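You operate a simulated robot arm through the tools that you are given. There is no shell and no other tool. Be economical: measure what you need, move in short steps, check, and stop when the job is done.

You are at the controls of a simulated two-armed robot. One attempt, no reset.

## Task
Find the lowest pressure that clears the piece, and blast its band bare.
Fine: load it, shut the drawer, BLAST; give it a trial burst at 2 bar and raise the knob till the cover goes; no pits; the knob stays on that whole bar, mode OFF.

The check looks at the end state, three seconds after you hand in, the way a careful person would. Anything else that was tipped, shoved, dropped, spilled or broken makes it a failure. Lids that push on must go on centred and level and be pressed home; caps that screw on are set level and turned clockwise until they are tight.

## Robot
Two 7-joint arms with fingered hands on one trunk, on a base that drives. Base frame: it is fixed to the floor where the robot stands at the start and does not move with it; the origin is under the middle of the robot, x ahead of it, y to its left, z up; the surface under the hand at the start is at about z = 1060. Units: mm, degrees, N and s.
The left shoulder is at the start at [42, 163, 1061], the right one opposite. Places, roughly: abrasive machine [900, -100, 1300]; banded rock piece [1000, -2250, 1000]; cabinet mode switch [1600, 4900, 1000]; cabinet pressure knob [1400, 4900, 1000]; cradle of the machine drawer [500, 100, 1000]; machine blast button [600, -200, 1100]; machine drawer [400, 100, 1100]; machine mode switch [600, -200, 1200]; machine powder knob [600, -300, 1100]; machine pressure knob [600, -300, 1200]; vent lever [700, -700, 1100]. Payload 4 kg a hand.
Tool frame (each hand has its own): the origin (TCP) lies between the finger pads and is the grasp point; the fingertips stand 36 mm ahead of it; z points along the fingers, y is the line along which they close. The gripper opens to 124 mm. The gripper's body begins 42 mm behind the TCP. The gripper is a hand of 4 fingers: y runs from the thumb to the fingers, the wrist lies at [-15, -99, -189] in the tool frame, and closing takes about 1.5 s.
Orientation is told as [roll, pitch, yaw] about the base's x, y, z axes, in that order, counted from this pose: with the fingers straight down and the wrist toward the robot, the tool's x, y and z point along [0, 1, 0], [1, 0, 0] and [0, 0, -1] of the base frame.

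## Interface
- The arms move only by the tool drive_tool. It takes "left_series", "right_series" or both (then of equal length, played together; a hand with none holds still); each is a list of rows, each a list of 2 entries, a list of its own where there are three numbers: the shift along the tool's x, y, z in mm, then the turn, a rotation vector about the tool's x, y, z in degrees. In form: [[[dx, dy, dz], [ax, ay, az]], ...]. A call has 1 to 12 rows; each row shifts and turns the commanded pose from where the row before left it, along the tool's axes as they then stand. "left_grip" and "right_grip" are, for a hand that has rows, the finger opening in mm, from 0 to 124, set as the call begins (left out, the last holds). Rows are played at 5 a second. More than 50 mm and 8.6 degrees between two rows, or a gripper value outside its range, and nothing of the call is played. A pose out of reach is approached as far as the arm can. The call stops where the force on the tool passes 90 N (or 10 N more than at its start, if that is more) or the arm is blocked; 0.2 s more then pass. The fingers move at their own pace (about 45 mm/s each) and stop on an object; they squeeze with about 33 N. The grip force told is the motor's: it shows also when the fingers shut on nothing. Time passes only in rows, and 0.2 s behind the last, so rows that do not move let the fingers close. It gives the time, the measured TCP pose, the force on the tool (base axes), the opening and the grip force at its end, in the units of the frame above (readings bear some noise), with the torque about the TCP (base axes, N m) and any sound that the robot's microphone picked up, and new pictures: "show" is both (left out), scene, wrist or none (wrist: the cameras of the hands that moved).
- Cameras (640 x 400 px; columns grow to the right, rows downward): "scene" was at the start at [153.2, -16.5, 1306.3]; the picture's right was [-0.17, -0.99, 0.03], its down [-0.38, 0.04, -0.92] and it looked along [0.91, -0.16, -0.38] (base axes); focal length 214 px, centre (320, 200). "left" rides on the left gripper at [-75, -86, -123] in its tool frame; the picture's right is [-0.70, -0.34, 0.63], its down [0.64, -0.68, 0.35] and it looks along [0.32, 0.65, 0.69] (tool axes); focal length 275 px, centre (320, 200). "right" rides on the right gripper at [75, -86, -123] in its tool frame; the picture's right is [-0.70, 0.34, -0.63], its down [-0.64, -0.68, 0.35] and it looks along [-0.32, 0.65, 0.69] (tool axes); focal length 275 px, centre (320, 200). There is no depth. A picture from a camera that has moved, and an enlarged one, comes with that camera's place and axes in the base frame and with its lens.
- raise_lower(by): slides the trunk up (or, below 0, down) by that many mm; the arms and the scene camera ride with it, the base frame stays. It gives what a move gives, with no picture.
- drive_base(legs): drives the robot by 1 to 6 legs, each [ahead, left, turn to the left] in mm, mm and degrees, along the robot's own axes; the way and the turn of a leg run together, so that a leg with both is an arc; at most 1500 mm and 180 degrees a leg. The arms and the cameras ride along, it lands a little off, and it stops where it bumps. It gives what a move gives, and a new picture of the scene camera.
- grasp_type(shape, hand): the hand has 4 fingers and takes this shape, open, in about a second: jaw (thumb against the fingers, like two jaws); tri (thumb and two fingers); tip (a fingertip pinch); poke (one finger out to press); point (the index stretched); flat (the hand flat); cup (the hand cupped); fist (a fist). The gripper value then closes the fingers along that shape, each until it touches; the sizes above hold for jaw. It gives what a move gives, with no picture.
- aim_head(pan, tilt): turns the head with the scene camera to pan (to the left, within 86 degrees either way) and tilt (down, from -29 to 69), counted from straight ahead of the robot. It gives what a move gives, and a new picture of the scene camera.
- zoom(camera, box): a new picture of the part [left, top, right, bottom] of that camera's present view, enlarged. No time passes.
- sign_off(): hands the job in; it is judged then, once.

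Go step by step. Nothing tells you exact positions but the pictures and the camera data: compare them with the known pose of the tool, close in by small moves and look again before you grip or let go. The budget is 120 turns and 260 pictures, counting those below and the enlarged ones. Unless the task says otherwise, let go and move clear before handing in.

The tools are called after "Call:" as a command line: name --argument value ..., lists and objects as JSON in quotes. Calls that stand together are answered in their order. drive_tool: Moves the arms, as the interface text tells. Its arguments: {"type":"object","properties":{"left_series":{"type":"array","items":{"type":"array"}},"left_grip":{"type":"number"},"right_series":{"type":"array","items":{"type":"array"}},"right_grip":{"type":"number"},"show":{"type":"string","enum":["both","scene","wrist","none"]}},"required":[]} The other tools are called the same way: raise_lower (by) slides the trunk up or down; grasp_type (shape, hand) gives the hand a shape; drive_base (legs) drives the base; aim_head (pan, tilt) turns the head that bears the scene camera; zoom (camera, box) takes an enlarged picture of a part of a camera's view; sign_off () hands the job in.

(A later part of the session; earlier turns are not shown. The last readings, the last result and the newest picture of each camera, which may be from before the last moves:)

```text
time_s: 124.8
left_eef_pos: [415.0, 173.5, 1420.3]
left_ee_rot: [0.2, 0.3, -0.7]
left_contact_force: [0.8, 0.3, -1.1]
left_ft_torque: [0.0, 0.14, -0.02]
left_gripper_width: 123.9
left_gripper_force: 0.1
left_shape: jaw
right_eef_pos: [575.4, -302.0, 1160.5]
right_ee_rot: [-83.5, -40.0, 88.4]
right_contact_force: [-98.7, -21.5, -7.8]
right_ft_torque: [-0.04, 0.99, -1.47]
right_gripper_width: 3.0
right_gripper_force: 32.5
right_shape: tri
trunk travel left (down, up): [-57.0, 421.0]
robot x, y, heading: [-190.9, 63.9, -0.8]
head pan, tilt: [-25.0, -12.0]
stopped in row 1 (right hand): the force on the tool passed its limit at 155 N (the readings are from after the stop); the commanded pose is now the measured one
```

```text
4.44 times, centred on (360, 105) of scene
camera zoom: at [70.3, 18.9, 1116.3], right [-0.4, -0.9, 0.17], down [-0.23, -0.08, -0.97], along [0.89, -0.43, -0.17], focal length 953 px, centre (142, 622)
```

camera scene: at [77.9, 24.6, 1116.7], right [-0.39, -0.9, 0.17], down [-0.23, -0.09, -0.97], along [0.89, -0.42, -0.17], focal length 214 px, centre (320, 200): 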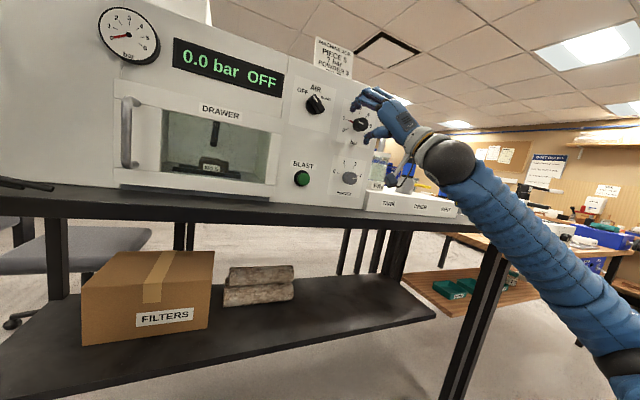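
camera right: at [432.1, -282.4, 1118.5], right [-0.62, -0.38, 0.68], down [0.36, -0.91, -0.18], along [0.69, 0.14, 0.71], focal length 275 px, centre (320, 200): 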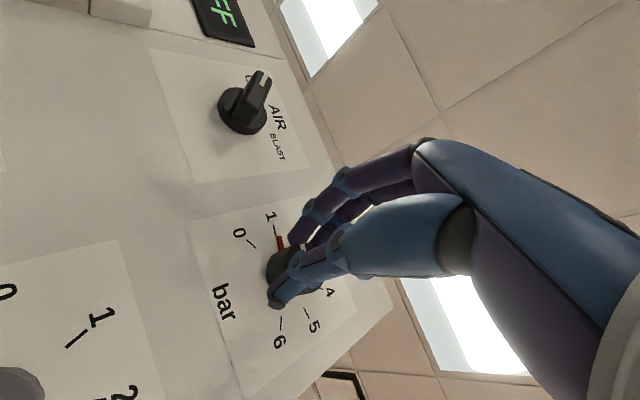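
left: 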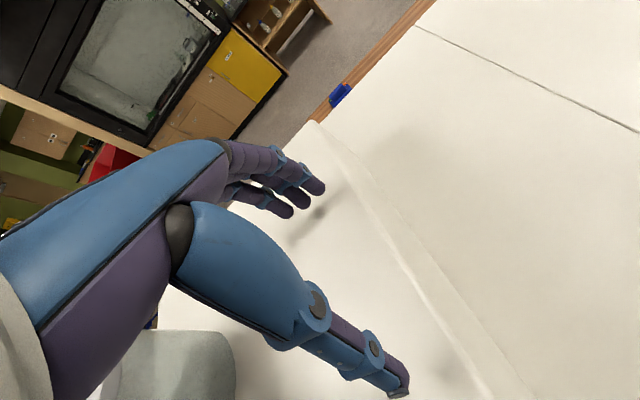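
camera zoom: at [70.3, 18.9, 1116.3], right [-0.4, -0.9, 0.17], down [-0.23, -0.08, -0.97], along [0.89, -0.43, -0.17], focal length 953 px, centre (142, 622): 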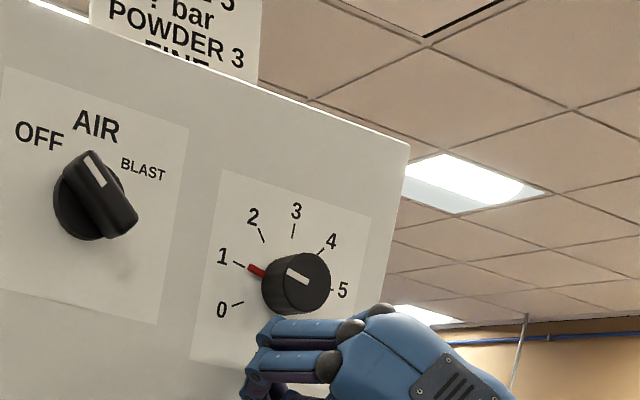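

The roll-back overshot the limit and wandered into the panel. Retreat straight back now.

Call:
drive_tool --right_series '[[[0, 0, -25], [0, 0, 0]], [[0, 0, -35], [0, 0, 0]], [[0, 0, -35], [0, 0, 0]]]' --show "scene" --right_grip 80

Call:
zoom --camera "scene" --box '[280, 60, 420, 220]'

```text
time_s: 125.7
left_eef_pos: [419.5, 180.9, 1421.5]
left_ee_rot: [-0.1, 0.2, -0.4]
left_contact_force: [0.0, -0.2, -0.7]
left_ft_torque: [0.03, 0.0, 0.0]
left_gripper_width: 124.4
left_gripper_force: 0.1
left_shape: jaw
right_eef_pos: [494.0, -297.3, 1161.8]
right_ee_rot: [-82.6, -39.8, 88.0]
right_contact_force: [0.9, 0.2, -0.4]
right_ft_torque: [-0.02, -0.01, 0.0]
right_gripper_width: 79.8
right_gripper_force: 0.0
right_shape: tri
trunk travel left (down, up): [-57.0, 421.0]
robot x, y, heading: [-191.0, 56.2, -0.1]
head pan, tilt: [-25.0, -12.0]
camera scene: at [75.8, 23.6, 1116.7], right [-0.39, -0.9, 0.17], down [-0.23, -0.09, -0.97], along [0.89, -0.42, -0.17], focal length 214 px, centre (320, 200)
```

scene: 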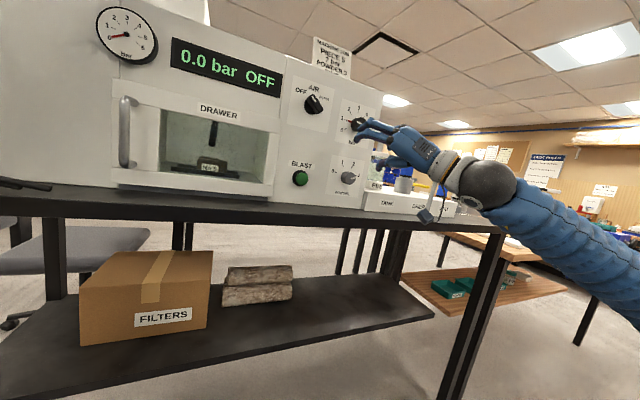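

```text
2.50 times, centred on (350, 140) of scene
camera zoom: at [75.8, 23.6, 1116.7], right [-0.39, -0.9, 0.17], down [-0.23, -0.09, -0.97], along [0.89, -0.42, -0.17], focal length 536 px, centre (245, 350)
```

zoom: 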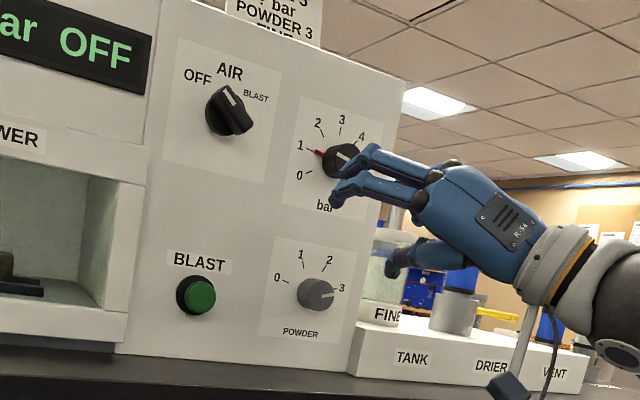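

Nothing is harmed; pressure pointer ≈1, powder still 3. I'll restore the aligned pose in front of the knob with the roll kept within limits.

Call:
drive_tool --right_series '[[[0, 0, 0], [0, 0, 8]], [[0, 0, 0], [0, 0, 4]], [[-19.4, 29.7, -3.4], [0, 0, 0]], [[-19.4, 29.7, -3.4], [0, 0, 0]], [[0, 0, 0], [-2.8, -5.65, 0]]]' --show "none"

```text
time_s: 126.8
left_eef_pos: [419.7, 178.6, 1418.9]
left_ee_rot: [0.0, 0.5, -0.4]
left_contact_force: [0.0, 0.6, -0.3]
left_ft_torque: [0.01, 0.02, -0.01]
left_gripper_width: 123.7
left_gripper_force: 0.1
left_shape: jaw
right_eef_pos: [493.7, -293.8, 1235.0]
right_ee_rot: [-90.1, -51.9, 90.0]
right_contact_force: [-0.1, 0.1, 0.8]
right_ft_torque: [0.02, 0.01, -0.02]
right_gripper_width: 79.8
right_gripper_force: 0.0
right_shape: tri
trunk travel left (down, up): [-57.0, 421.0]
robot x, y, heading: [-184.2, 58.3, -0.6]
head pan, tilt: [-25.0, -12.0]
```

Aligned again. Advance, close, and turn 32° in one go.

Call:
drive_tool --right_series '[[[3.6, 0, 22], [0, 0, 0]], [[0, 0, 22], [0, 0, 0]], [[0, 0, 22], [0, 0, 0]], [[0, 0, 0], [0, 0, 0]]]' --show "none"

Call:
drive_tool --right_series '[[[0, 0, 0], [0, 0, 0]], [[0, 0, 0], [0, 0, 0]], [[0, 0, 0], [0, 0, 0]], [[0, 0, 0], [0, 0, 0]], [[0, 0, 0], [0, 0, 0]], [[0, 0, 0], [0, 0, 0]], [[0, 0, 0], [0, 0, 0]], [[0, 0, 0], [0, 0, 0]]]' --right_grip 10 --show "none"

Call:
drive_tool --right_series '[[[0, 0, 0], [0, 0, 4]], [[0, 0, 0], [0, 0, 4]], [[0, 0, 0], [0, 0, 4]], [[0, 0, 0], [0, 0, 4]], [[0, 0, 0], [0, 0, 4]], [[0, 0, 0], [0, 0, 4]], [[0, 0, 0], [0, 0, 4]]]' --show "none"

Call:
zoom --camera "scene" --box '[300, 60, 420, 150]'

```text
time_s: 127.8
left_eef_pos: [417.5, 179.7, 1421.0]
left_ee_rot: [-0.1, 0.2, -0.5]
left_contact_force: [-0.2, -0.1, 0.3]
left_ft_torque: [0.01, 0.03, 0.01]
left_gripper_width: 123.9
left_gripper_force: 0.1
left_shape: jaw
right_eef_pos: [558.1, -291.0, 1232.7]
right_ee_rot: [-90.2, -52.0, 90.1]
right_contact_force: [0.8, -0.7, 0.1]
right_ft_torque: [0.0, 0.0, -0.01]
right_gripper_width: 80.2
right_gripper_force: 0.2
right_shape: tri
trunk travel left (down, up): [-57.0, 421.0]
robot x, y, heading: [-191.3, 58.6, -0.5]
head pan, tilt: [-25.0, -12.0]
```

```text
time_s: 129.7
left_eef_pos: [418.9, 179.4, 1421.8]
left_ee_rot: [0.0, 0.1, -0.4]
left_contact_force: [0.7, 0.0, -0.2]
left_ft_torque: [-0.01, 0.03, 0.0]
left_gripper_width: 123.8
left_gripper_force: 0.1
left_shape: jaw
right_eef_pos: [557.1, -290.9, 1233.6]
right_ee_rot: [-90.1, -52.0, 90.2]
right_contact_force: [-5.7, -0.1, -6.0]
right_ft_torque: [0.04, 0.18, -0.03]
right_gripper_width: 30.8
right_gripper_force: 33.2
right_shape: tri
trunk travel left (down, up): [-57.0, 421.0]
robot x, y, heading: [-190.2, 61.0, -0.6]
head pan, tilt: [-25.0, -12.0]
```

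```text
time_s: 131.2
left_eef_pos: [419.3, 180.7, 1421.4]
left_ee_rot: [-0.1, 0.1, -0.5]
left_contact_force: [-0.9, 0.6, 0.2]
left_ft_torque: [0.0, 0.0, 0.01]
left_gripper_width: 123.8
left_gripper_force: 0.1
left_shape: jaw
right_eef_pos: [559.3, -289.4, 1234.2]
right_ee_rot: [-90.6, -79.8, 90.4]
right_contact_force: [-2.4, 3.4, 0.3]
right_ft_torque: [-0.04, -0.09, 0.1]
right_gripper_width: 29.7
right_gripper_force: 33.1
right_shape: tri
trunk travel left (down, up): [-57.0, 421.0]
robot x, y, heading: [-189.4, 62.2, -0.6]
head pan, tilt: [-25.0, -12.0]
```

```text
4.44 times, centred on (360, 105) of scene
camera zoom: at [75.1, 23.4, 1117.0], right [-0.4, -0.9, 0.17], down [-0.23, -0.09, -0.97], along [0.89, -0.42, -0.17], focal length 953 px, centre (142, 622)
```

zoom: 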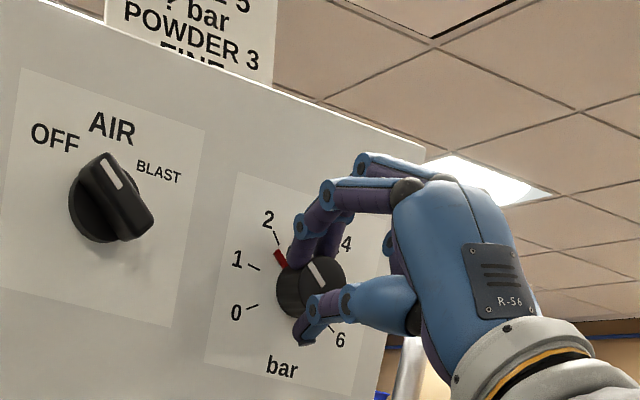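

Call:
drive_tool --right_series '[[[0, 0, 0], [0, 0, 3]], [[0, 0, 0], [0, 0, 3]], [[0, 0, 0], [0, 0, 2]]]' --show "none"

Call:
zoom --camera "scene" --box '[320, 75, 390, 145]'

```text
time_s: 132.1
left_eef_pos: [418.0, 181.6, 1421.0]
left_ee_rot: [0.0, 0.2, -0.4]
left_contact_force: [0.4, 0.0, -0.6]
left_ft_torque: [0.03, 0.02, 0.0]
left_gripper_width: 123.8
left_gripper_force: 0.0
left_shape: jaw
right_eef_pos: [558.7, -289.1, 1233.6]
right_ee_rot: [-89.9, -85.6, 90.3]
right_contact_force: [-4.1, 2.9, 2.5]
right_ft_torque: [-0.03, -0.17, 0.09]
right_gripper_width: 29.6
right_gripper_force: 32.6
right_shape: tri
trunk travel left (down, up): [-57.0, 421.0]
robot x, y, heading: [-194.0, 60.9, -0.5]
head pan, tilt: [-25.0, -12.0]
```

```text
5.71 times, centred on (355, 110) of scene
camera zoom: at [75.0, 23.6, 1117.1], right [-0.39, -0.9, 0.17], down [-0.23, -0.09, -0.97], along [0.89, -0.42, -0.17], focal length 1226 px, centre (120, 714)
```

zoom: 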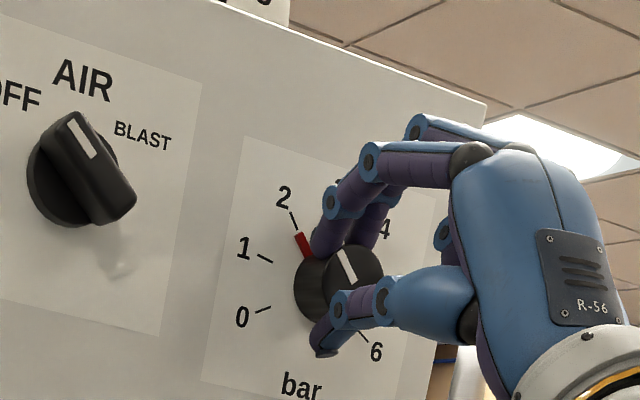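

The pointer sits on 2. Release, retreat and switch to the poke shape.

Call:
drive_tool --right_series '[[[0, 0, 0], [0, 0, 0]], [[0, 0, 0], [0, 0, 0]], [[0, 0, 0], [0, 0, 0]], [[0, 0, 0], [0, 0, 0]], [[0, 0, -25], [0, 0, 0]], [[0, 0, -30], [0, 0, 0]], [[0, 0, -30], [0, 0, 0]]]' --right_grip 80 --show "none"

Call:
grasp_type --hand "right" --shape "poke"

Call:
zoom --camera "scene" --box '[285, 60, 425, 200]'

Call:
zoom --camera "right" --box '[0, 0, 640, 400]'

```text
time_s: 133.7
left_eef_pos: [417.5, 178.9, 1421.7]
left_ee_rot: [0.0, 0.2, -0.5]
left_contact_force: [0.6, 0.2, 0.8]
left_ft_torque: [-0.01, -0.04, -0.01]
left_gripper_width: 123.7
left_gripper_force: 0.1
left_shape: jaw
right_eef_pos: [479.7, -296.3, 1217.4]
right_ee_rot: [-92.6, -87.9, 92.6]
right_contact_force: [-0.6, 0.4, 0.2]
right_ft_torque: [-0.02, 0.0, 0.04]
right_gripper_width: 79.9
right_gripper_force: 0.0
right_shape: tri
right hand out of reach, approached as far as the arm can: row 5
trunk travel left (down, up): [-57.0, 421.0]
robot x, y, heading: [-189.5, 61.6, -0.3]
head pan, tilt: [-25.0, -12.0]
```

```text
time_s: 134.6
left_eef_pos: [417.4, 180.2, 1421.5]
left_ee_rot: [0.1, 0.1, -0.5]
left_contact_force: [1.1, 0.1, -0.3]
left_ft_torque: [0.0, 0.01, -0.01]
left_gripper_width: 123.8
left_gripper_force: 0.2
left_shape: jaw
right_eef_pos: [480.3, -295.3, 1218.8]
right_ee_rot: [-92.4, -87.9, 92.3]
right_contact_force: [-0.2, -0.7, -0.6]
right_ft_torque: [0.01, 0.0, -0.04]
right_gripper_width: 0.0
right_gripper_force: 0.0
right_shape: poke
trunk travel left (down, up): [-57.0, 421.0]
robot x, y, heading: [-191.8, 67.4, -0.4]
head pan, tilt: [-25.0, -12.0]
```

```text
2.86 times, centred on (355, 130) of scene
camera zoom: at [75.5, 23.2, 1116.8], right [-0.39, -0.9, 0.17], down [-0.23, -0.09, -0.97], along [0.89, -0.42, -0.17], focal length 613 px, centre (220, 400)
```

zoom: 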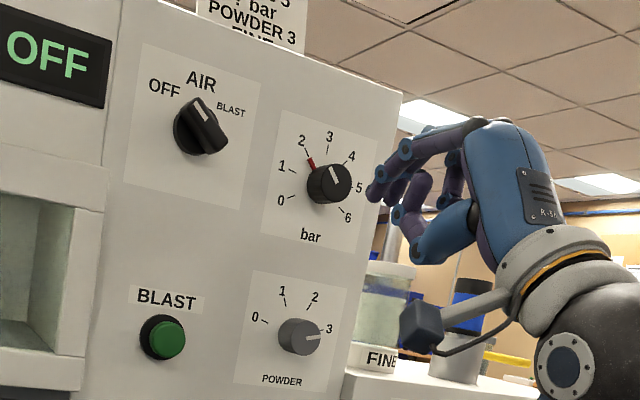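

```text
1.00 times, centred on (320, 200) of right (not enlarged: the box is as wide or as high as the picture)
camera zoom: at [357.4, -224.5, 1130.3], right [-0.63, -0.68, 0.36], down [0.35, -0.67, -0.66], along [0.69, -0.29, 0.66], focal length 275 px, centre (320, 200)
```

zoom: 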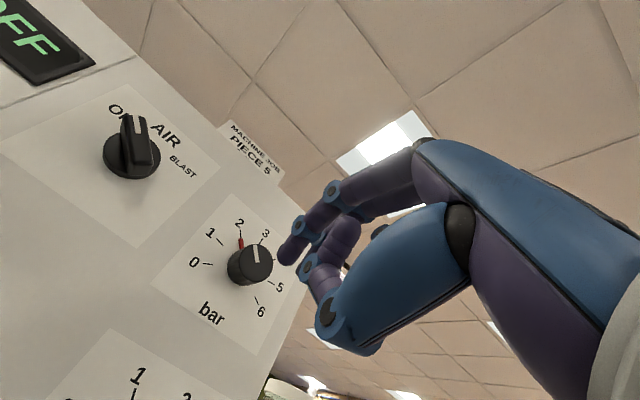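

Poke fingertip is ≈TCP+40 mm ahead. I'll shift the base left 155 mm so the finger faces the AIR switch's left side, then look.

Call:
drive_base --legs '[[0, 158, 0]]'

Call:
zoom --camera "scene" --box '[340, 50, 480, 150]'

Call:
zoom --camera "right" --box '[100, 100, 420, 380]'

```text
time_s: 136.0
left_eef_pos: [420.3, 340.1, 1421.4]
left_ee_rot: [-0.1, 0.2, -0.4]
left_contact_force: [-0.8, -0.2, -0.2]
left_ft_torque: [-0.06, -0.04, 0.03]
left_gripper_width: 124.0
left_gripper_force: 0.0
left_shape: jaw
right_eef_pos: [480.2, -136.8, 1219.6]
right_ee_rot: [-92.2, -87.8, 92.1]
right_contact_force: [0.0, 0.8, 0.4]
right_ft_torque: [0.0, 0.01, -0.03]
right_gripper_width: 0.0
right_gripper_force: 0.0
right_shape: poke
trunk travel left (down, up): [-57.0, 421.0]
robot x, y, heading: [-184.6, 218.6, -0.6]
head pan, tilt: [-25.0, -12.0]
camera scene: at [77.1, 183.5, 1116.9], right [-0.4, -0.9, 0.17], down [-0.23, -0.09, -0.97], along [0.89, -0.42, -0.17], focal length 214 px, centre (320, 200)
```

scene: 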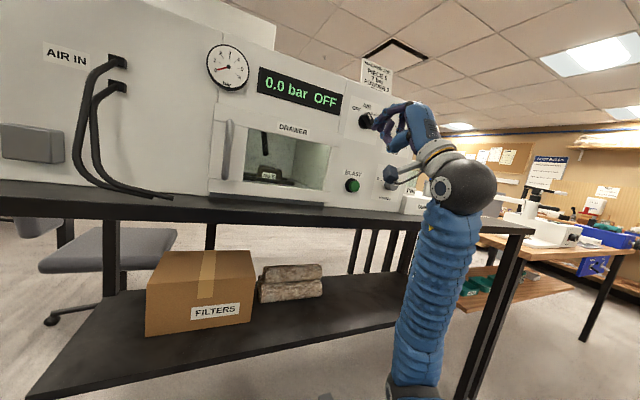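

```text
4.00 times, centred on (410, 100) of scene
camera zoom: at [77.1, 183.5, 1116.9], right [-0.4, -0.9, 0.17], down [-0.23, -0.09, -0.97], along [0.89, -0.42, -0.17], focal length 858 px, centre (-40, 600)
```

zoom: 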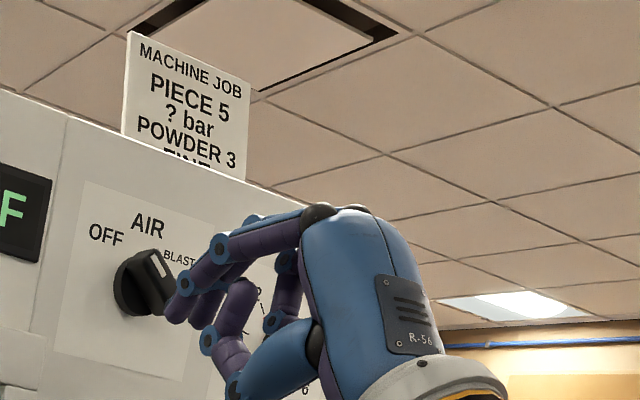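

```text
1.43 times, centred on (260, 240) of right
camera zoom: at [358.7, -64.3, 1130.6], right [-0.64, -0.68, 0.36], down [0.35, -0.67, -0.66], along [0.69, -0.29, 0.66], focal length 393 px, centre (406, 143)
```

zoom: 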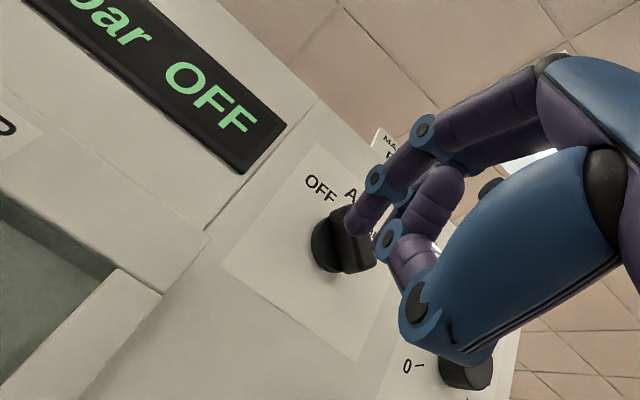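

The next finger is nearly as far out; try the "point" shape (index stretched).

Call:
grasp_type --hand "right" --shape "point"

Call:
zoom --camera "scene" --box '[340, 50, 480, 150]'

Call:
zoom --camera "right" --box '[100, 100, 420, 380]'

```text
time_s: 136.9
left_eef_pos: [420.8, 339.4, 1420.4]
left_ee_rot: [-0.1, 0.3, -0.5]
left_contact_force: [0.2, 0.6, -0.3]
left_ft_torque: [-0.02, -0.03, 0.0]
left_gripper_width: 124.1
left_gripper_force: 0.1
left_shape: jaw
right_eef_pos: [480.7, -138.2, 1219.3]
right_ee_rot: [-92.2, -87.9, 92.2]
right_contact_force: [0.3, 0.4, -0.4]
right_ft_torque: [0.02, 0.03, 0.02]
right_gripper_width: 116.6
right_gripper_force: 0.0
right_shape: point
trunk travel left (down, up): [-57.0, 421.0]
robot x, y, heading: [-189.2, 223.1, -0.6]
head pan, tilt: [-25.0, -12.0]
```

```text
4.00 times, centred on (410, 100) of scene
camera zoom: at [77.1, 182.1, 1116.8], right [-0.4, -0.9, 0.17], down [-0.23, -0.09, -0.97], along [0.89, -0.42, -0.17], focal length 858 px, centre (-40, 600)
```

zoom: 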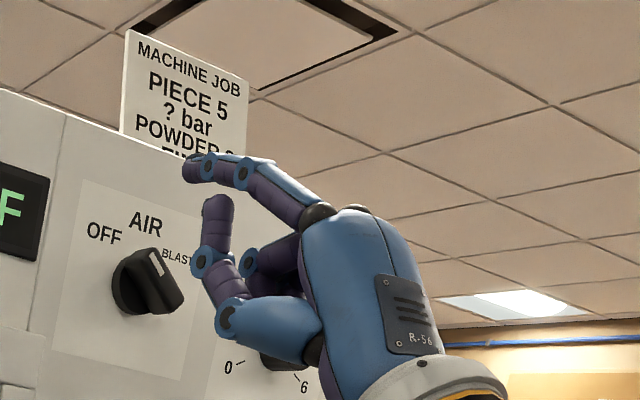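

```text
1.43 times, centred on (260, 240) of right
camera zoom: at [358.7, -65.7, 1130.2], right [-0.64, -0.68, 0.36], down [0.35, -0.67, -0.66], along [0.69, -0.29, 0.66], focal length 393 px, centre (406, 143)
```

zoom: 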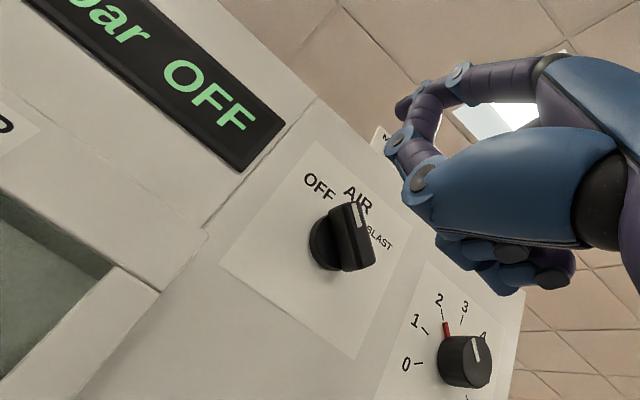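

The index tip is at TCP+(33, 21, 77). Lower the trunk 46 mm to keep the reachable pose, then bring the tip beside the AIR ridge's left.

Call:
raise_lower --by -46

Call:
drive_tool --right_series '[[[-8, 0, 25], [0, 0, 0]], [[-7, 0, 24], [0, 0, 0]]]' --show "none"

Call:
zoom --camera "scene" --box '[300, 30, 440, 150]'

Call:
zoom --camera "right" --box '[100, 0, 420, 280]'

```text
time_s: 137.7
left_eef_pos: [452.9, 338.1, 1346.8]
left_ee_rot: [-0.2, 2.5, -0.7]
left_contact_force: [-0.9, -0.1, 0.5]
left_ft_torque: [0.01, -0.1, 0.0]
left_gripper_width: 123.5
left_gripper_force: 0.0
left_shape: jaw
right_eef_pos: [478.0, -137.2, 1175.4]
right_ee_rot: [-98.4, -87.9, 98.2]
right_contact_force: [-0.3, 1.0, 0.2]
right_ft_torque: [-0.03, 0.05, 0.02]
right_gripper_width: 116.2
right_gripper_force: 0.1
right_shape: point
trunk travel left (down, up): [-11.0, 467.0]
robot x, y, heading: [-189.3, 216.4, -0.6]
head pan, tilt: [-25.0, -12.0]
```

```text
time_s: 138.3
left_eef_pos: [455.9, 338.6, 1343.6]
left_ee_rot: [-0.3, 2.8, -0.6]
left_contact_force: [-0.5, 0.0, 0.1]
left_ft_torque: [-0.01, 0.03, -0.02]
left_gripper_width: 123.9
left_gripper_force: 0.0
left_shape: jaw
right_eef_pos: [530.3, -152.8, 1173.5]
right_ee_rot: [-92.8, -87.8, 92.7]
right_contact_force: [0.1, 0.2, 0.9]
right_ft_torque: [-0.04, 0.0, 0.01]
right_gripper_width: 116.4
right_gripper_force: 0.1
right_shape: point
trunk travel left (down, up): [-11.0, 467.0]
robot x, y, heading: [-186.0, 219.7, -0.7]
head pan, tilt: [-25.0, -12.0]
```

```text
3.33 times, centred on (370, 90) of scene
camera zoom: at [116.5, 181.7, 1041.9], right [-0.38, -0.9, 0.21], down [-0.32, -0.08, -0.94], along [0.87, -0.42, -0.26], focal length 715 px, centre (153, 567)
```

zoom: 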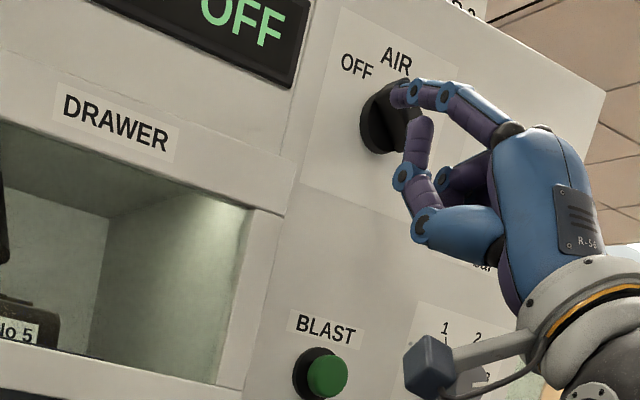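

```text
1.43 times, centred on (260, 140) of right
camera zoom: at [408.4, -80.8, 1085.0], right [-0.64, -0.68, 0.36], down [0.35, -0.67, -0.66], along [0.69, -0.29, 0.66], focal length 393 px, centre (406, 286)
```

zoom: 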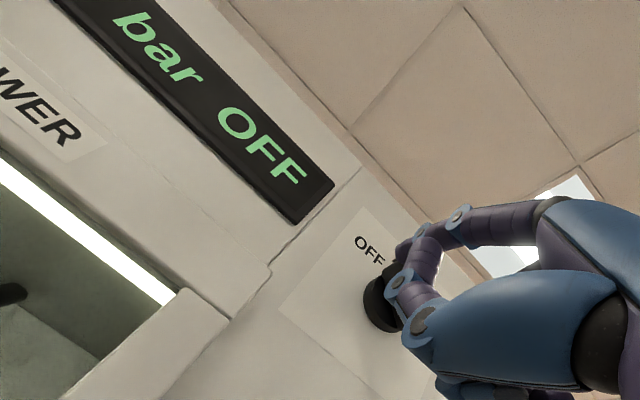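

Tip is where predicted. Advance 25 mm beside the ridge, then sweep up-right along the arc.

Call:
drive_tool --right_series '[[[0, 0, 12], [0, 0, 0]], [[0, 0, 13], [0, 0, 0]], [[0, 0, 0], [0, 0, 0]]]' --show "none"

Call:
drive_tool --right_series '[[[-5, 6, 0], [0, 0, 0]], [[-5, 6, 0], [0, 0, 0]], [[-6, 4, 0], [0, 0, 0]], [[-6, 4, 0], [0, 0, 0]], [[-6, 1, 0], [0, 0, 0]]]' --show "none"

Call:
zoom --camera "scene" --box '[300, 30, 440, 150]'

```text
time_s: 139.1
left_eef_pos: [455.8, 339.3, 1344.2]
left_ee_rot: [-0.3, 2.8, -0.6]
left_contact_force: [0.1, -0.4, 1.0]
left_ft_torque: [0.01, -0.01, 0.01]
left_gripper_width: 123.9
left_gripper_force: 0.1
left_shape: jaw
right_eef_pos: [555.2, -152.3, 1172.8]
right_ee_rot: [-92.2, -87.7, 92.1]
right_contact_force: [-0.8, -0.1, -0.5]
right_ft_torque: [-0.01, 0.0, 0.01]
right_gripper_width: 116.1
right_gripper_force: 0.2
right_shape: point
trunk travel left (down, up): [-11.0, 467.0]
robot x, y, heading: [-187.4, 219.9, -0.5]
head pan, tilt: [-25.0, -12.0]
```

```text
time_s: 140.3
left_eef_pos: [456.6, 338.9, 1342.2]
left_ee_rot: [-0.3, 2.8, -0.6]
left_contact_force: [-0.5, 0.8, -0.8]
left_ft_torque: [-0.04, 0.0, -0.01]
left_gripper_width: 124.0
left_gripper_force: 0.1
left_shape: jaw
right_eef_pos: [554.7, -179.5, 1195.6]
right_ee_rot: [-92.0, -87.7, 91.9]
right_contact_force: [0.0, 0.1, 0.0]
right_ft_torque: [-0.05, -0.05, 0.0]
right_gripper_width: 0.1
right_gripper_force: 0.0
right_shape: point
trunk travel left (down, up): [-11.0, 467.0]
robot x, y, heading: [-184.9, 221.1, -0.7]
head pan, tilt: [-25.0, -12.0]
```

```text
3.33 times, centred on (370, 90) of scene
camera zoom: at [116.5, 182.0, 1042.0], right [-0.38, -0.9, 0.21], down [-0.32, -0.08, -0.94], along [0.87, -0.42, -0.26], focal length 715 px, centre (153, 567)
```

zoom: 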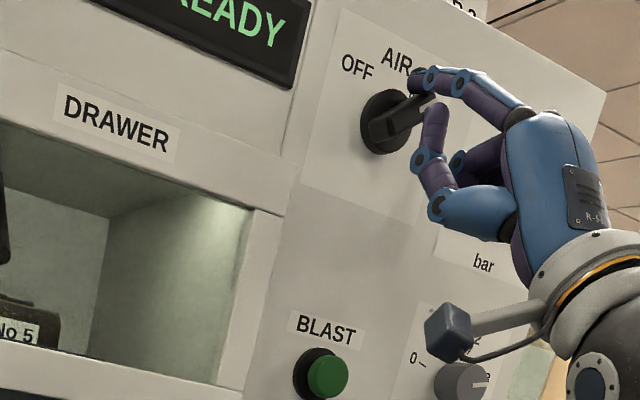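

The display now shows READY — mode BLAST is on. Retreat, poke shape, tilt the fingers down ~50° pitch and come to the BLAST button.

Call:
drive_tool --right_series '[[[0, 0, -30], [0, 0, 0]], [[0, 0, -30], [0, 0, 0]], [[0, 0, 0], [7.6, 0, 0]], [[0, 0, 0], [7.6, 0, 0]], [[0, 0, 0], [7.6, 0, 0]], [[0, 0, 0], [7.6, 0, 0]], [[0, 0, 0], [7.6, 0, 0]]]' --show "none"

Call:
grasp_type --hand "right" --shape "poke"

Call:
drive_tool --right_series '[[[5, -18, 32], [0, 0, 0]], [[5, -18, 32], [0, 0, 0]]]'

Call:
zoom --camera "scene" --box '[300, 60, 440, 180]'

```text
time_s: 141.9
left_eef_pos: [455.2, 338.5, 1343.2]
left_ee_rot: [-0.2, 2.8, -0.7]
left_contact_force: [0.2, 0.0, 0.0]
left_ft_torque: [-0.02, -0.02, -0.02]
left_gripper_width: 123.6
left_gripper_force: 0.1
left_shape: jaw
right_eef_pos: [494.0, -180.4, 1195.1]
right_ee_rot: [-3.5, -51.9, 2.6]
right_contact_force: [-0.3, -0.6, -0.1]
right_ft_torque: [-0.01, 0.01, 0.03]
right_gripper_width: 0.1
right_gripper_force: 0.0
right_shape: point
trunk travel left (down, up): [-11.0, 467.0]
robot x, y, heading: [-188.2, 220.3, -0.7]
head pan, tilt: [-25.0, -12.0]
```

```text
time_s: 142.8
left_eef_pos: [456.2, 338.3, 1343.3]
left_ee_rot: [-0.3, 3.0, -0.6]
left_contact_force: [-0.2, -0.4, 0.7]
left_ft_torque: [0.0, 0.02, 0.0]
left_gripper_width: 123.9
left_gripper_force: 0.1
left_shape: jaw
right_eef_pos: [496.1, -179.5, 1195.8]
right_ee_rot: [-3.6, -52.0, 2.7]
right_contact_force: [-0.5, -0.4, 0.4]
right_ft_torque: [-0.01, 0.0, 0.0]
right_gripper_width: 0.0
right_gripper_force: 0.0
right_shape: poke
trunk travel left (down, up): [-11.0, 467.0]
robot x, y, heading: [-185.9, 221.4, -0.5]
head pan, tilt: [-25.0, -12.0]
```

```text
time_s: 143.4
left_eef_pos: [456.1, 338.4, 1343.0]
left_ee_rot: [-0.2, 2.8, -0.6]
left_contact_force: [0.6, -0.4, -0.6]
left_ft_torque: [-0.01, 0.01, 0.0]
left_gripper_width: 123.8
left_gripper_force: 0.0
left_shape: jaw
right_eef_pos: [524.3, -172.2, 1127.6]
right_ee_rot: [-3.4, -52.0, 2.7]
right_contact_force: [1.0, 0.4, 0.5]
right_ft_torque: [0.0, 0.01, -0.04]
right_gripper_width: 0.1
right_gripper_force: 0.2
right_shape: poke
trunk travel left (down, up): [-11.0, 467.0]
robot x, y, heading: [-188.5, 218.7, -0.4]
head pan, tilt: [-25.0, -12.0]
camera scene: at [117.0, 181.6, 1041.5], right [-0.38, -0.9, 0.21], down [-0.32, -0.08, -0.94], along [0.87, -0.42, -0.26], focal length 214 px, centre (320, 200)
camera right: at [375.0, -96.9, 1132.8], right [-0.29, -0.67, 0.68], down [-0.15, -0.67, -0.73], along [0.94, -0.31, 0.1], focal length 275 px, centre (320, 200)
```

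scene: 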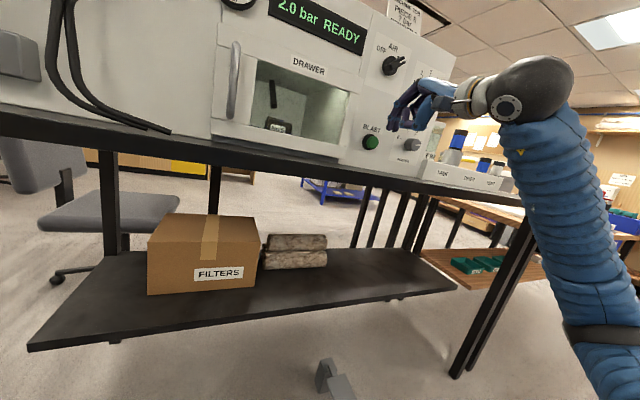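
right: 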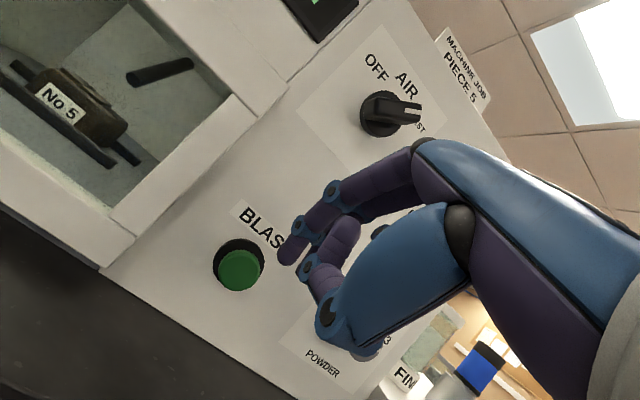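

```text
3.33 times, centred on (370, 120) of scene
camera zoom: at [117.0, 181.6, 1041.5], right [-0.38, -0.9, 0.21], down [-0.32, -0.08, -0.94], along [0.87, -0.42, -0.26], focal length 715 px, centre (153, 467)
```

zoom: 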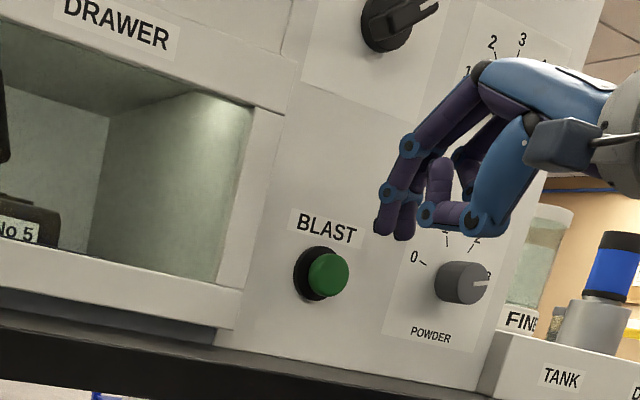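

Display: "2.0 bar READY". The button front is ≈[593,-160,1068]. Give a short trial burst: press and release.

Call:
drive_tool --right_series '[[[10, -12.8, 40], [0, 0, 0]], [[0, 3.4, 4.3], [0, 0, 0]], [[0, 3.4, 4.3], [0, 0, 0]], [[0, 3.4, 4.3], [0, 0, 0]], [[0, 3.4, 4.3], [0, 0, 0]], [[0, 0, 0], [0, 0, 0]]]' --show "scene"

Call:
zoom --camera "scene" --box '[200, 0, 440, 170]'

```text
time_s: 144.8
left_eef_pos: [453.3, 338.3, 1344.6]
left_ee_rot: [-0.3, 2.5, -0.8]
left_contact_force: [-0.4, 0.6, 0.1]
left_ft_torque: [0.01, 0.04, -0.03]
left_gripper_width: 124.0
left_gripper_force: 0.1
left_shape: jaw
right_eef_pos: [564.7, -163.4, 1094.5]
right_ee_rot: [-3.6, -52.2, 2.7]
right_contact_force: [-38.7, 3.7, -8.3]
right_ft_torque: [0.04, 0.8, 0.1]
right_gripper_width: 0.3
right_gripper_force: 0.1
right_shape: poke
trunk travel left (down, up): [-11.0, 467.0]
robot x, y, heading: [-187.5, 214.8, -0.4]
head pan, tilt: [-25.0, -12.0]
camera scene: at [113.9, 181.6, 1042.6], right [-0.38, -0.9, 0.21], down [-0.32, -0.08, -0.94], along [0.87, -0.42, -0.25], focal length 214 px, centre (320, 200)
```

scene: 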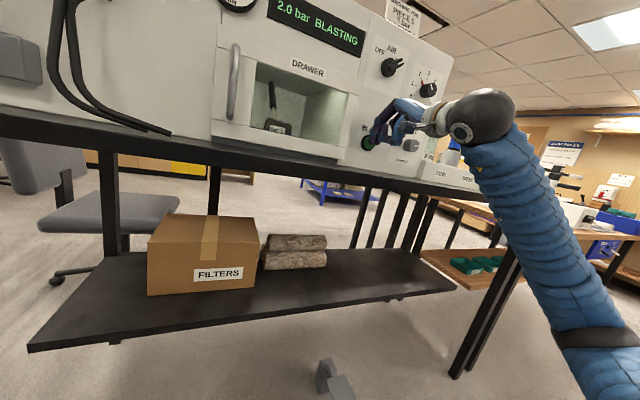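

```text
2.35 times, centred on (320, 85) of scene
camera zoom: at [113.9, 181.6, 1042.6], right [-0.38, -0.9, 0.21], down [-0.32, -0.08, -0.94], along [0.87, -0.42, -0.25], focal length 505 px, centre (320, 471)
```

zoom: 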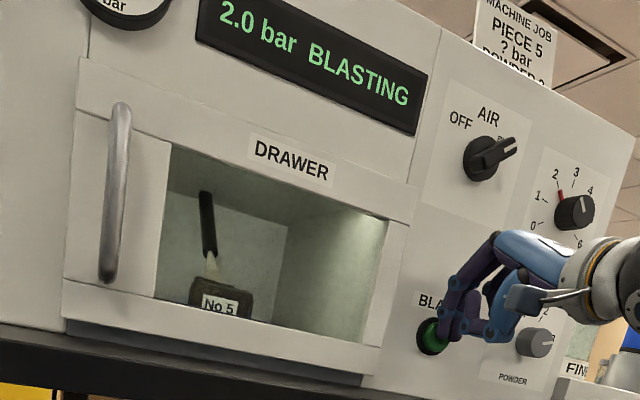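

It blasts while held and the jet hits the piece. Hold one second more, release and inspect.

Call:
drive_tool --right_series '[[[0, 0, 0], [0, 0, 0]], [[0, 0, 0], [0, 0, 0]], [[0, 0, 0], [0, 0, 0]], [[0, 0, 0], [0, 0, 0]], [[0, 0, 0], [0, 0, 0]]]' --show "none"

Call:
zoom --camera "scene" --box '[250, 60, 330, 140]'

Call:
drive_tool --right_series '[[[0, -9, -11.5], [0, 0, 0]], [[0, -9, -11.5], [0, 0, 0]]]' --show "wrist"

Call:
zoom --camera "right" --box '[0, 0, 220, 220]'

```text
time_s: 146.0
left_eef_pos: [453.1, 337.8, 1344.1]
left_ee_rot: [-0.4, 2.7, -0.6]
left_contact_force: [-0.6, -0.3, -0.3]
left_ft_torque: [0.0, 0.0, 0.01]
left_gripper_width: 124.0
left_gripper_force: 0.3
left_shape: jaw
right_eef_pos: [565.9, -161.6, 1094.7]
right_ee_rot: [-3.4, -52.1, 2.7]
right_contact_force: [-45.3, 3.7, -9.5]
right_ft_torque: [0.07, 0.96, 0.1]
right_gripper_width: 0.0
right_gripper_force: 0.1
right_shape: poke
trunk travel left (down, up): [-11.0, 467.0]
robot x, y, heading: [-183.5, 220.2, -0.6]
head pan, tilt: [-25.0, -12.0]
```

```text
5.00 times, centred on (290, 100) of scene
camera zoom: at [114.0, 181.7, 1042.7], right [-0.38, -0.9, 0.21], down [-0.32, -0.08, -0.94], along [0.87, -0.42, -0.25], focal length 1072 px, centre (470, 700)
```

zoom: 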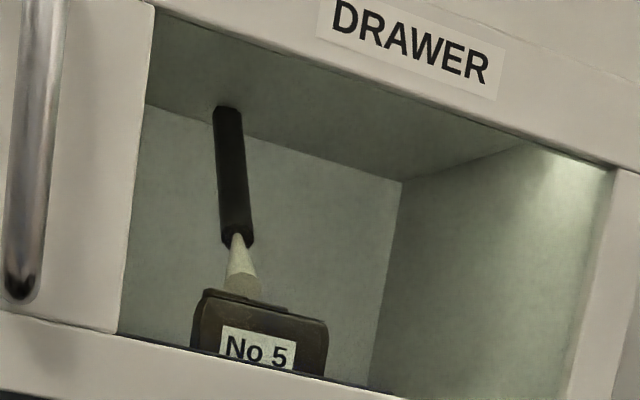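

```text
time_s: 146.6
left_eef_pos: [456.4, 338.2, 1344.1]
left_ee_rot: [-0.3, 2.7, -0.7]
left_contact_force: [0.5, -0.9, -0.3]
left_ft_torque: [-0.01, 0.03, -0.01]
left_gripper_width: 123.9
left_gripper_force: 0.1
left_shape: jaw
right_eef_pos: [540.7, -163.2, 1092.0]
right_ee_rot: [-3.4, -52.0, 2.7]
right_contact_force: [-0.7, 0.6, 1.0]
right_ft_torque: [-0.01, -0.01, -0.01]
right_gripper_width: 0.2
right_gripper_force: 0.0
right_shape: poke
trunk travel left (down, up): [-11.0, 467.0]
robot x, y, heading: [-186.8, 218.3, -0.5]
head pan, tilt: [-25.0, -12.0]
camera right: at [391.5, -88.6, 1098.9], right [-0.29, -0.67, 0.68], down [-0.15, -0.67, -0.73], along [0.94, -0.31, 0.1], focal length 275 px, centre (320, 200)
```

right: 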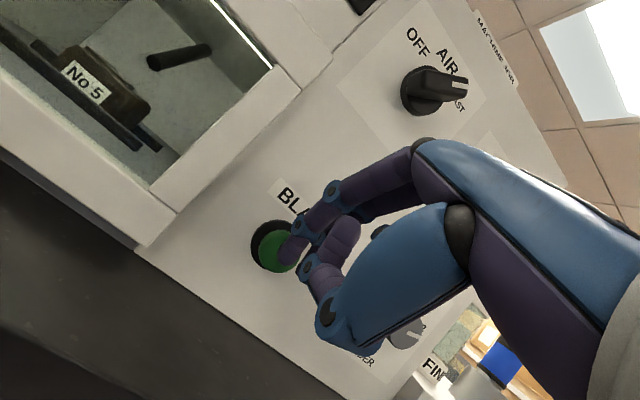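

```text
1.82 times, centred on (110, 110) of right
camera zoom: at [391.5, -88.6, 1098.9], right [-0.29, -0.67, 0.68], down [-0.15, -0.67, -0.73], along [0.94, -0.31, 0.1], focal length 500 px, centre (702, 364)
```

zoom: 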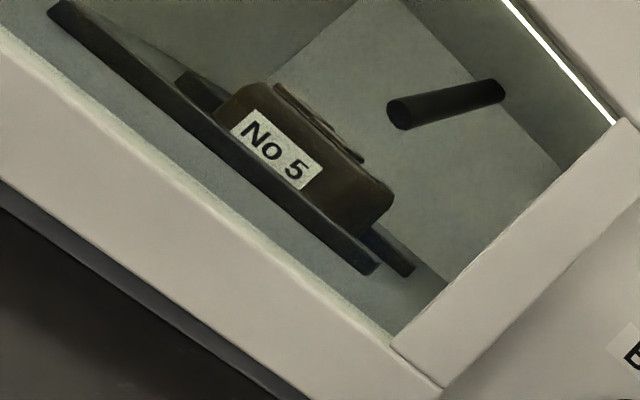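

At 2 bar the cover seems still on. I'll return to the pressure knob (reverse path), and then place the left-hand camera to look through the window.

Call:
drive_tool --right_series '[[[0, -9, -11.5], [0, 0, 0]], [[0, 17, -30], [0, 0, 0]], [[0, 17, -30], [0, 0, 0]], [[0, 17, -30], [0, 0, 0]], [[0, 0, 0], [-7.6, 0, 0]], [[0, 0, 0], [-7.6, 0, 0]], [[0, 0, 0], [-7.6, 0, 0]], [[0, 0, 0], [-7.6, 0, 0]], [[0, 0, 0], [-7, 0, 0]]]' --show "none"

Call:
grasp_type --hand "right" --shape "tri"

Call:
raise_lower --by 46

Call:
drive_base --legs '[[0, -158, 0]]'

```text
time_s: 148.6
left_eef_pos: [458.4, 336.3, 1341.0]
left_ee_rot: [-0.1, 2.9, -0.7]
left_contact_force: [-0.8, -1.3, 0.3]
left_ft_torque: [0.07, 0.0, 0.0]
left_gripper_width: 124.0
left_gripper_force: 0.1
left_shape: jaw
right_eef_pos: [489.9, -160.9, 1183.2]
right_ee_rot: [-71.2, -87.5, 70.9]
right_contact_force: [2.1, 1.9, -1.0]
right_ft_torque: [0.04, -0.1, -0.17]
right_gripper_width: 0.0
right_gripper_force: 0.0
right_shape: poke
trunk travel left (down, up): [-11.0, 467.0]
robot x, y, heading: [-187.0, 220.6, -0.5]
head pan, tilt: [-25.0, -12.0]
```

```text
time_s: 149.5
left_eef_pos: [457.3, 337.2, 1343.4]
left_ee_rot: [-0.3, 2.8, -0.6]
left_contact_force: [-0.3, 0.4, -0.1]
left_ft_torque: [0.01, -0.01, 0.0]
left_gripper_width: 124.1
left_gripper_force: 0.0
left_shape: jaw
right_eef_pos: [483.9, -162.4, 1187.9]
right_ee_rot: [-77.7, -87.4, 77.1]
right_contact_force: [-0.3, 0.4, 1.4]
right_ft_torque: [-0.02, 0.04, 0.0]
right_gripper_width: 124.0
right_gripper_force: 0.0
right_shape: tri
trunk travel left (down, up): [-11.0, 467.0]
robot x, y, heading: [-186.3, 220.9, -0.8]
head pan, tilt: [-25.0, -12.0]
```

```text
time_s: 150.4
left_eef_pos: [458.6, 338.6, 1386.3]
left_ee_rot: [-0.3, 3.0, -0.6]
left_contact_force: [-0.7, -0.8, 0.2]
left_ft_torque: [-0.01, 0.08, -0.01]
left_gripper_width: 123.8
left_gripper_force: 0.0
left_shape: jaw
right_eef_pos: [487.7, -159.5, 1230.1]
right_ee_rot: [-72.3, -87.7, 72.3]
right_contact_force: [1.1, -0.6, -0.6]
right_ft_torque: [-0.01, -0.02, -0.02]
right_gripper_width: 123.9
right_gripper_force: 0.1
right_shape: tri
trunk travel left (down, up): [-57.0, 421.0]
robot x, y, heading: [-186.3, 220.4, -0.5]
head pan, tilt: [-25.0, -12.0]
```

```text
time_s: 151.8
left_eef_pos: [455.0, 179.2, 1388.9]
left_ee_rot: [-0.3, 2.8, -0.3]
left_contact_force: [0.3, -0.5, 0.0]
left_ft_torque: [0.05, 0.02, 0.01]
left_gripper_width: 123.6
left_gripper_force: 0.0
left_shape: jaw
right_eef_pos: [484.3, -318.7, 1233.2]
right_ee_rot: [-75.9, -87.9, 75.8]
right_contact_force: [-0.2, -0.2, -0.4]
right_ft_torque: [-0.04, -0.01, 0.02]
right_gripper_width: 124.0
right_gripper_force: 0.0
right_shape: tri
trunk travel left (down, up): [-57.0, 421.0]
robot x, y, heading: [-187.6, 62.8, -0.3]
head pan, tilt: [-25.0, -12.0]
camera scene: at [75.9, 23.1, 1116.7], right [-0.39, -0.9, 0.17], down [-0.23, -0.08, -0.97], along [0.89, -0.42, -0.17], focal length 214 px, centre (320, 200)
```

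scene: 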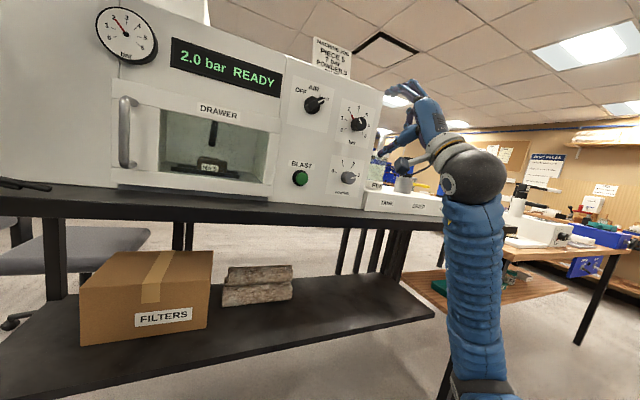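

2.0 bar READY shows. Set up the right hand's roll for the knob, and lower the left hand turned right so its camera looks through the window.

Call:
drive_tool --right_series '[[[14, 0, 0], [0, 0, 0]], [[14, 0, 0], [0, 0, 0]], [[0, 0, 0], [0, 0, -7.2]], [[0, 0, 0], [0, 0, -7.2]], [[0, 0, 0], [0, 0, -7.2]], [[0, 0, 0], [0, 0, -7.2]], [[0, 0, 0], [0, 0, -7.2]]]' --right_grip 80 --show "none"

Call:
drive_tool --left_series '[[[0, 0, 0], [0, 0, 8.2]], [[0, 0, 0], [0, 0, 8.2]], [[0, 0, 0], [0, 0, 8.2]], [[0, 0, 0], [0, 0, 8.2]], [[-15, -1.5, 41], [0, 0, 0]], [[-15, -1.5, 41], [0, 0, 0]], [[-15, -1.5, 41], [0, 0, 0]], [[-15, -1.5, 41], [0, 0, 0]], [[-15, -1.5, 41], [0, 0, 0]], [[-13, -1, 37], [0, 0, 0]]]' --show "wrist"

```text
time_s: 153.4
left_eef_pos: [452.0, 183.2, 1391.3]
left_ee_rot: [-0.3, 2.6, -0.5]
left_contact_force: [-0.5, -0.3, -0.2]
left_ft_torque: [0.03, -0.03, -0.02]
left_gripper_width: 124.0
left_gripper_force: 0.0
left_shape: jaw
right_eef_pos: [484.1, -287.0, 1232.8]
right_ee_rot: [-89.3, -51.9, 89.6]
right_contact_force: [0.5, -0.6, -1.3]
right_ft_torque: [0.03, -0.01, -0.02]
right_gripper_width: 80.3
right_gripper_force: 0.0
right_shape: tri
trunk travel left (down, up): [-57.0, 421.0]
robot x, y, heading: [-187.5, 63.3, -0.5]
head pan, tilt: [-25.0, -12.0]
```

```text
time_s: 155.6
left_eef_pos: [388.6, 111.2, 1147.9]
left_ee_rot: [-1.8, 2.2, -33.2]
left_contact_force: [-0.6, 0.7, -1.9]
left_ft_torque: [0.02, 0.02, 0.02]
left_gripper_width: 123.7
left_gripper_force: 0.0
left_shape: jaw
right_eef_pos: [485.3, -287.5, 1231.4]
right_ee_rot: [-89.1, -51.8, 89.3]
right_contact_force: [0.2, 0.3, -0.4]
right_ft_torque: [-0.01, 0.0, 0.02]
right_gripper_width: 80.5
right_gripper_force: 0.0
right_shape: tri
trunk travel left (down, up): [-57.0, 421.0]
robot x, y, heading: [-188.5, 60.4, -0.4]
head pan, tilt: [-25.0, -12.0]
camera left: at [281.9, 96.9, 1276.2], right [-0.69, -0.4, -0.6], down [-0.23, 0.91, -0.34], along [0.68, -0.1, -0.73], focal length 275 px, centre (320, 200)
```

left: 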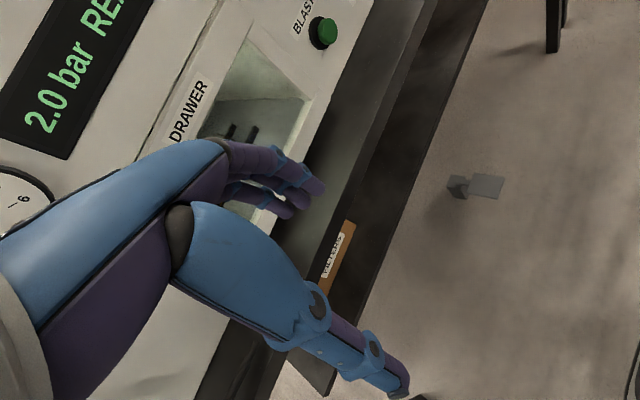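

The palm hides the piece. Slide the left hand 130 mm left.

Call:
drive_tool --left_series '[[[36, -24, 0], [0, 0, 0]], [[36, -24, 0], [0, 0, 0]], [[36, -24, 0], [0, 0, 0]]]' --show "wrist"

Call:
zoom --camera "left" --box '[140, 0, 300, 130]'

```text
time_s: 156.4
left_eef_pos: [386.9, 240.8, 1149.4]
left_ee_rot: [-1.8, 2.2, -33.4]
left_contact_force: [0.2, 0.6, 0.1]
left_ft_torque: [0.0, -0.02, 0.01]
left_gripper_width: 124.1
left_gripper_force: 0.1
left_shape: jaw
right_eef_pos: [485.5, -288.2, 1232.7]
right_ee_rot: [-89.2, -51.8, 89.3]
right_contact_force: [0.3, 0.0, 0.0]
right_ft_torque: [0.01, 0.04, 0.01]
right_gripper_width: 80.0
right_gripper_force: 0.2
right_shape: tri
trunk travel left (down, up): [-57.0, 421.0]
robot x, y, heading: [-189.7, 62.0, -0.5]
head pan, tilt: [-25.0, -12.0]
camera left: at [280.5, 225.1, 1277.4], right [-0.69, -0.4, -0.6], down [-0.23, 0.91, -0.34], along [0.68, -0.1, -0.73], focal length 275 px, centre (320, 200)
```

left: 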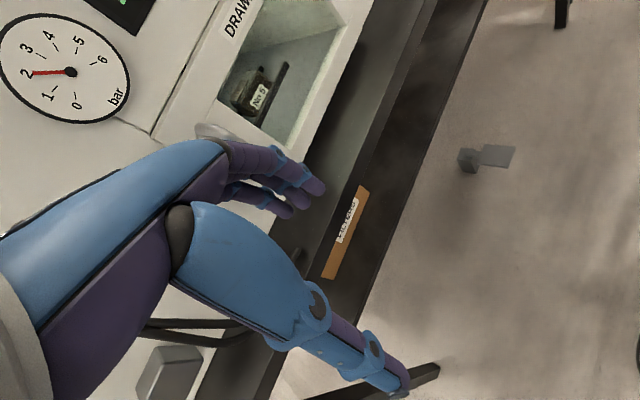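

```text
3.08 times, centred on (220, 65) of left
camera zoom: at [280.5, 225.1, 1277.4], right [-0.69, -0.4, -0.6], down [-0.23, 0.91, -0.34], along [0.68, -0.1, -0.73], focal length 847 px, centre (628, 615)
```

zoom: 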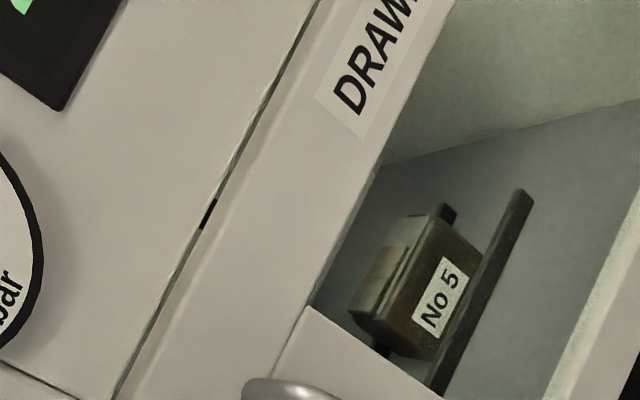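

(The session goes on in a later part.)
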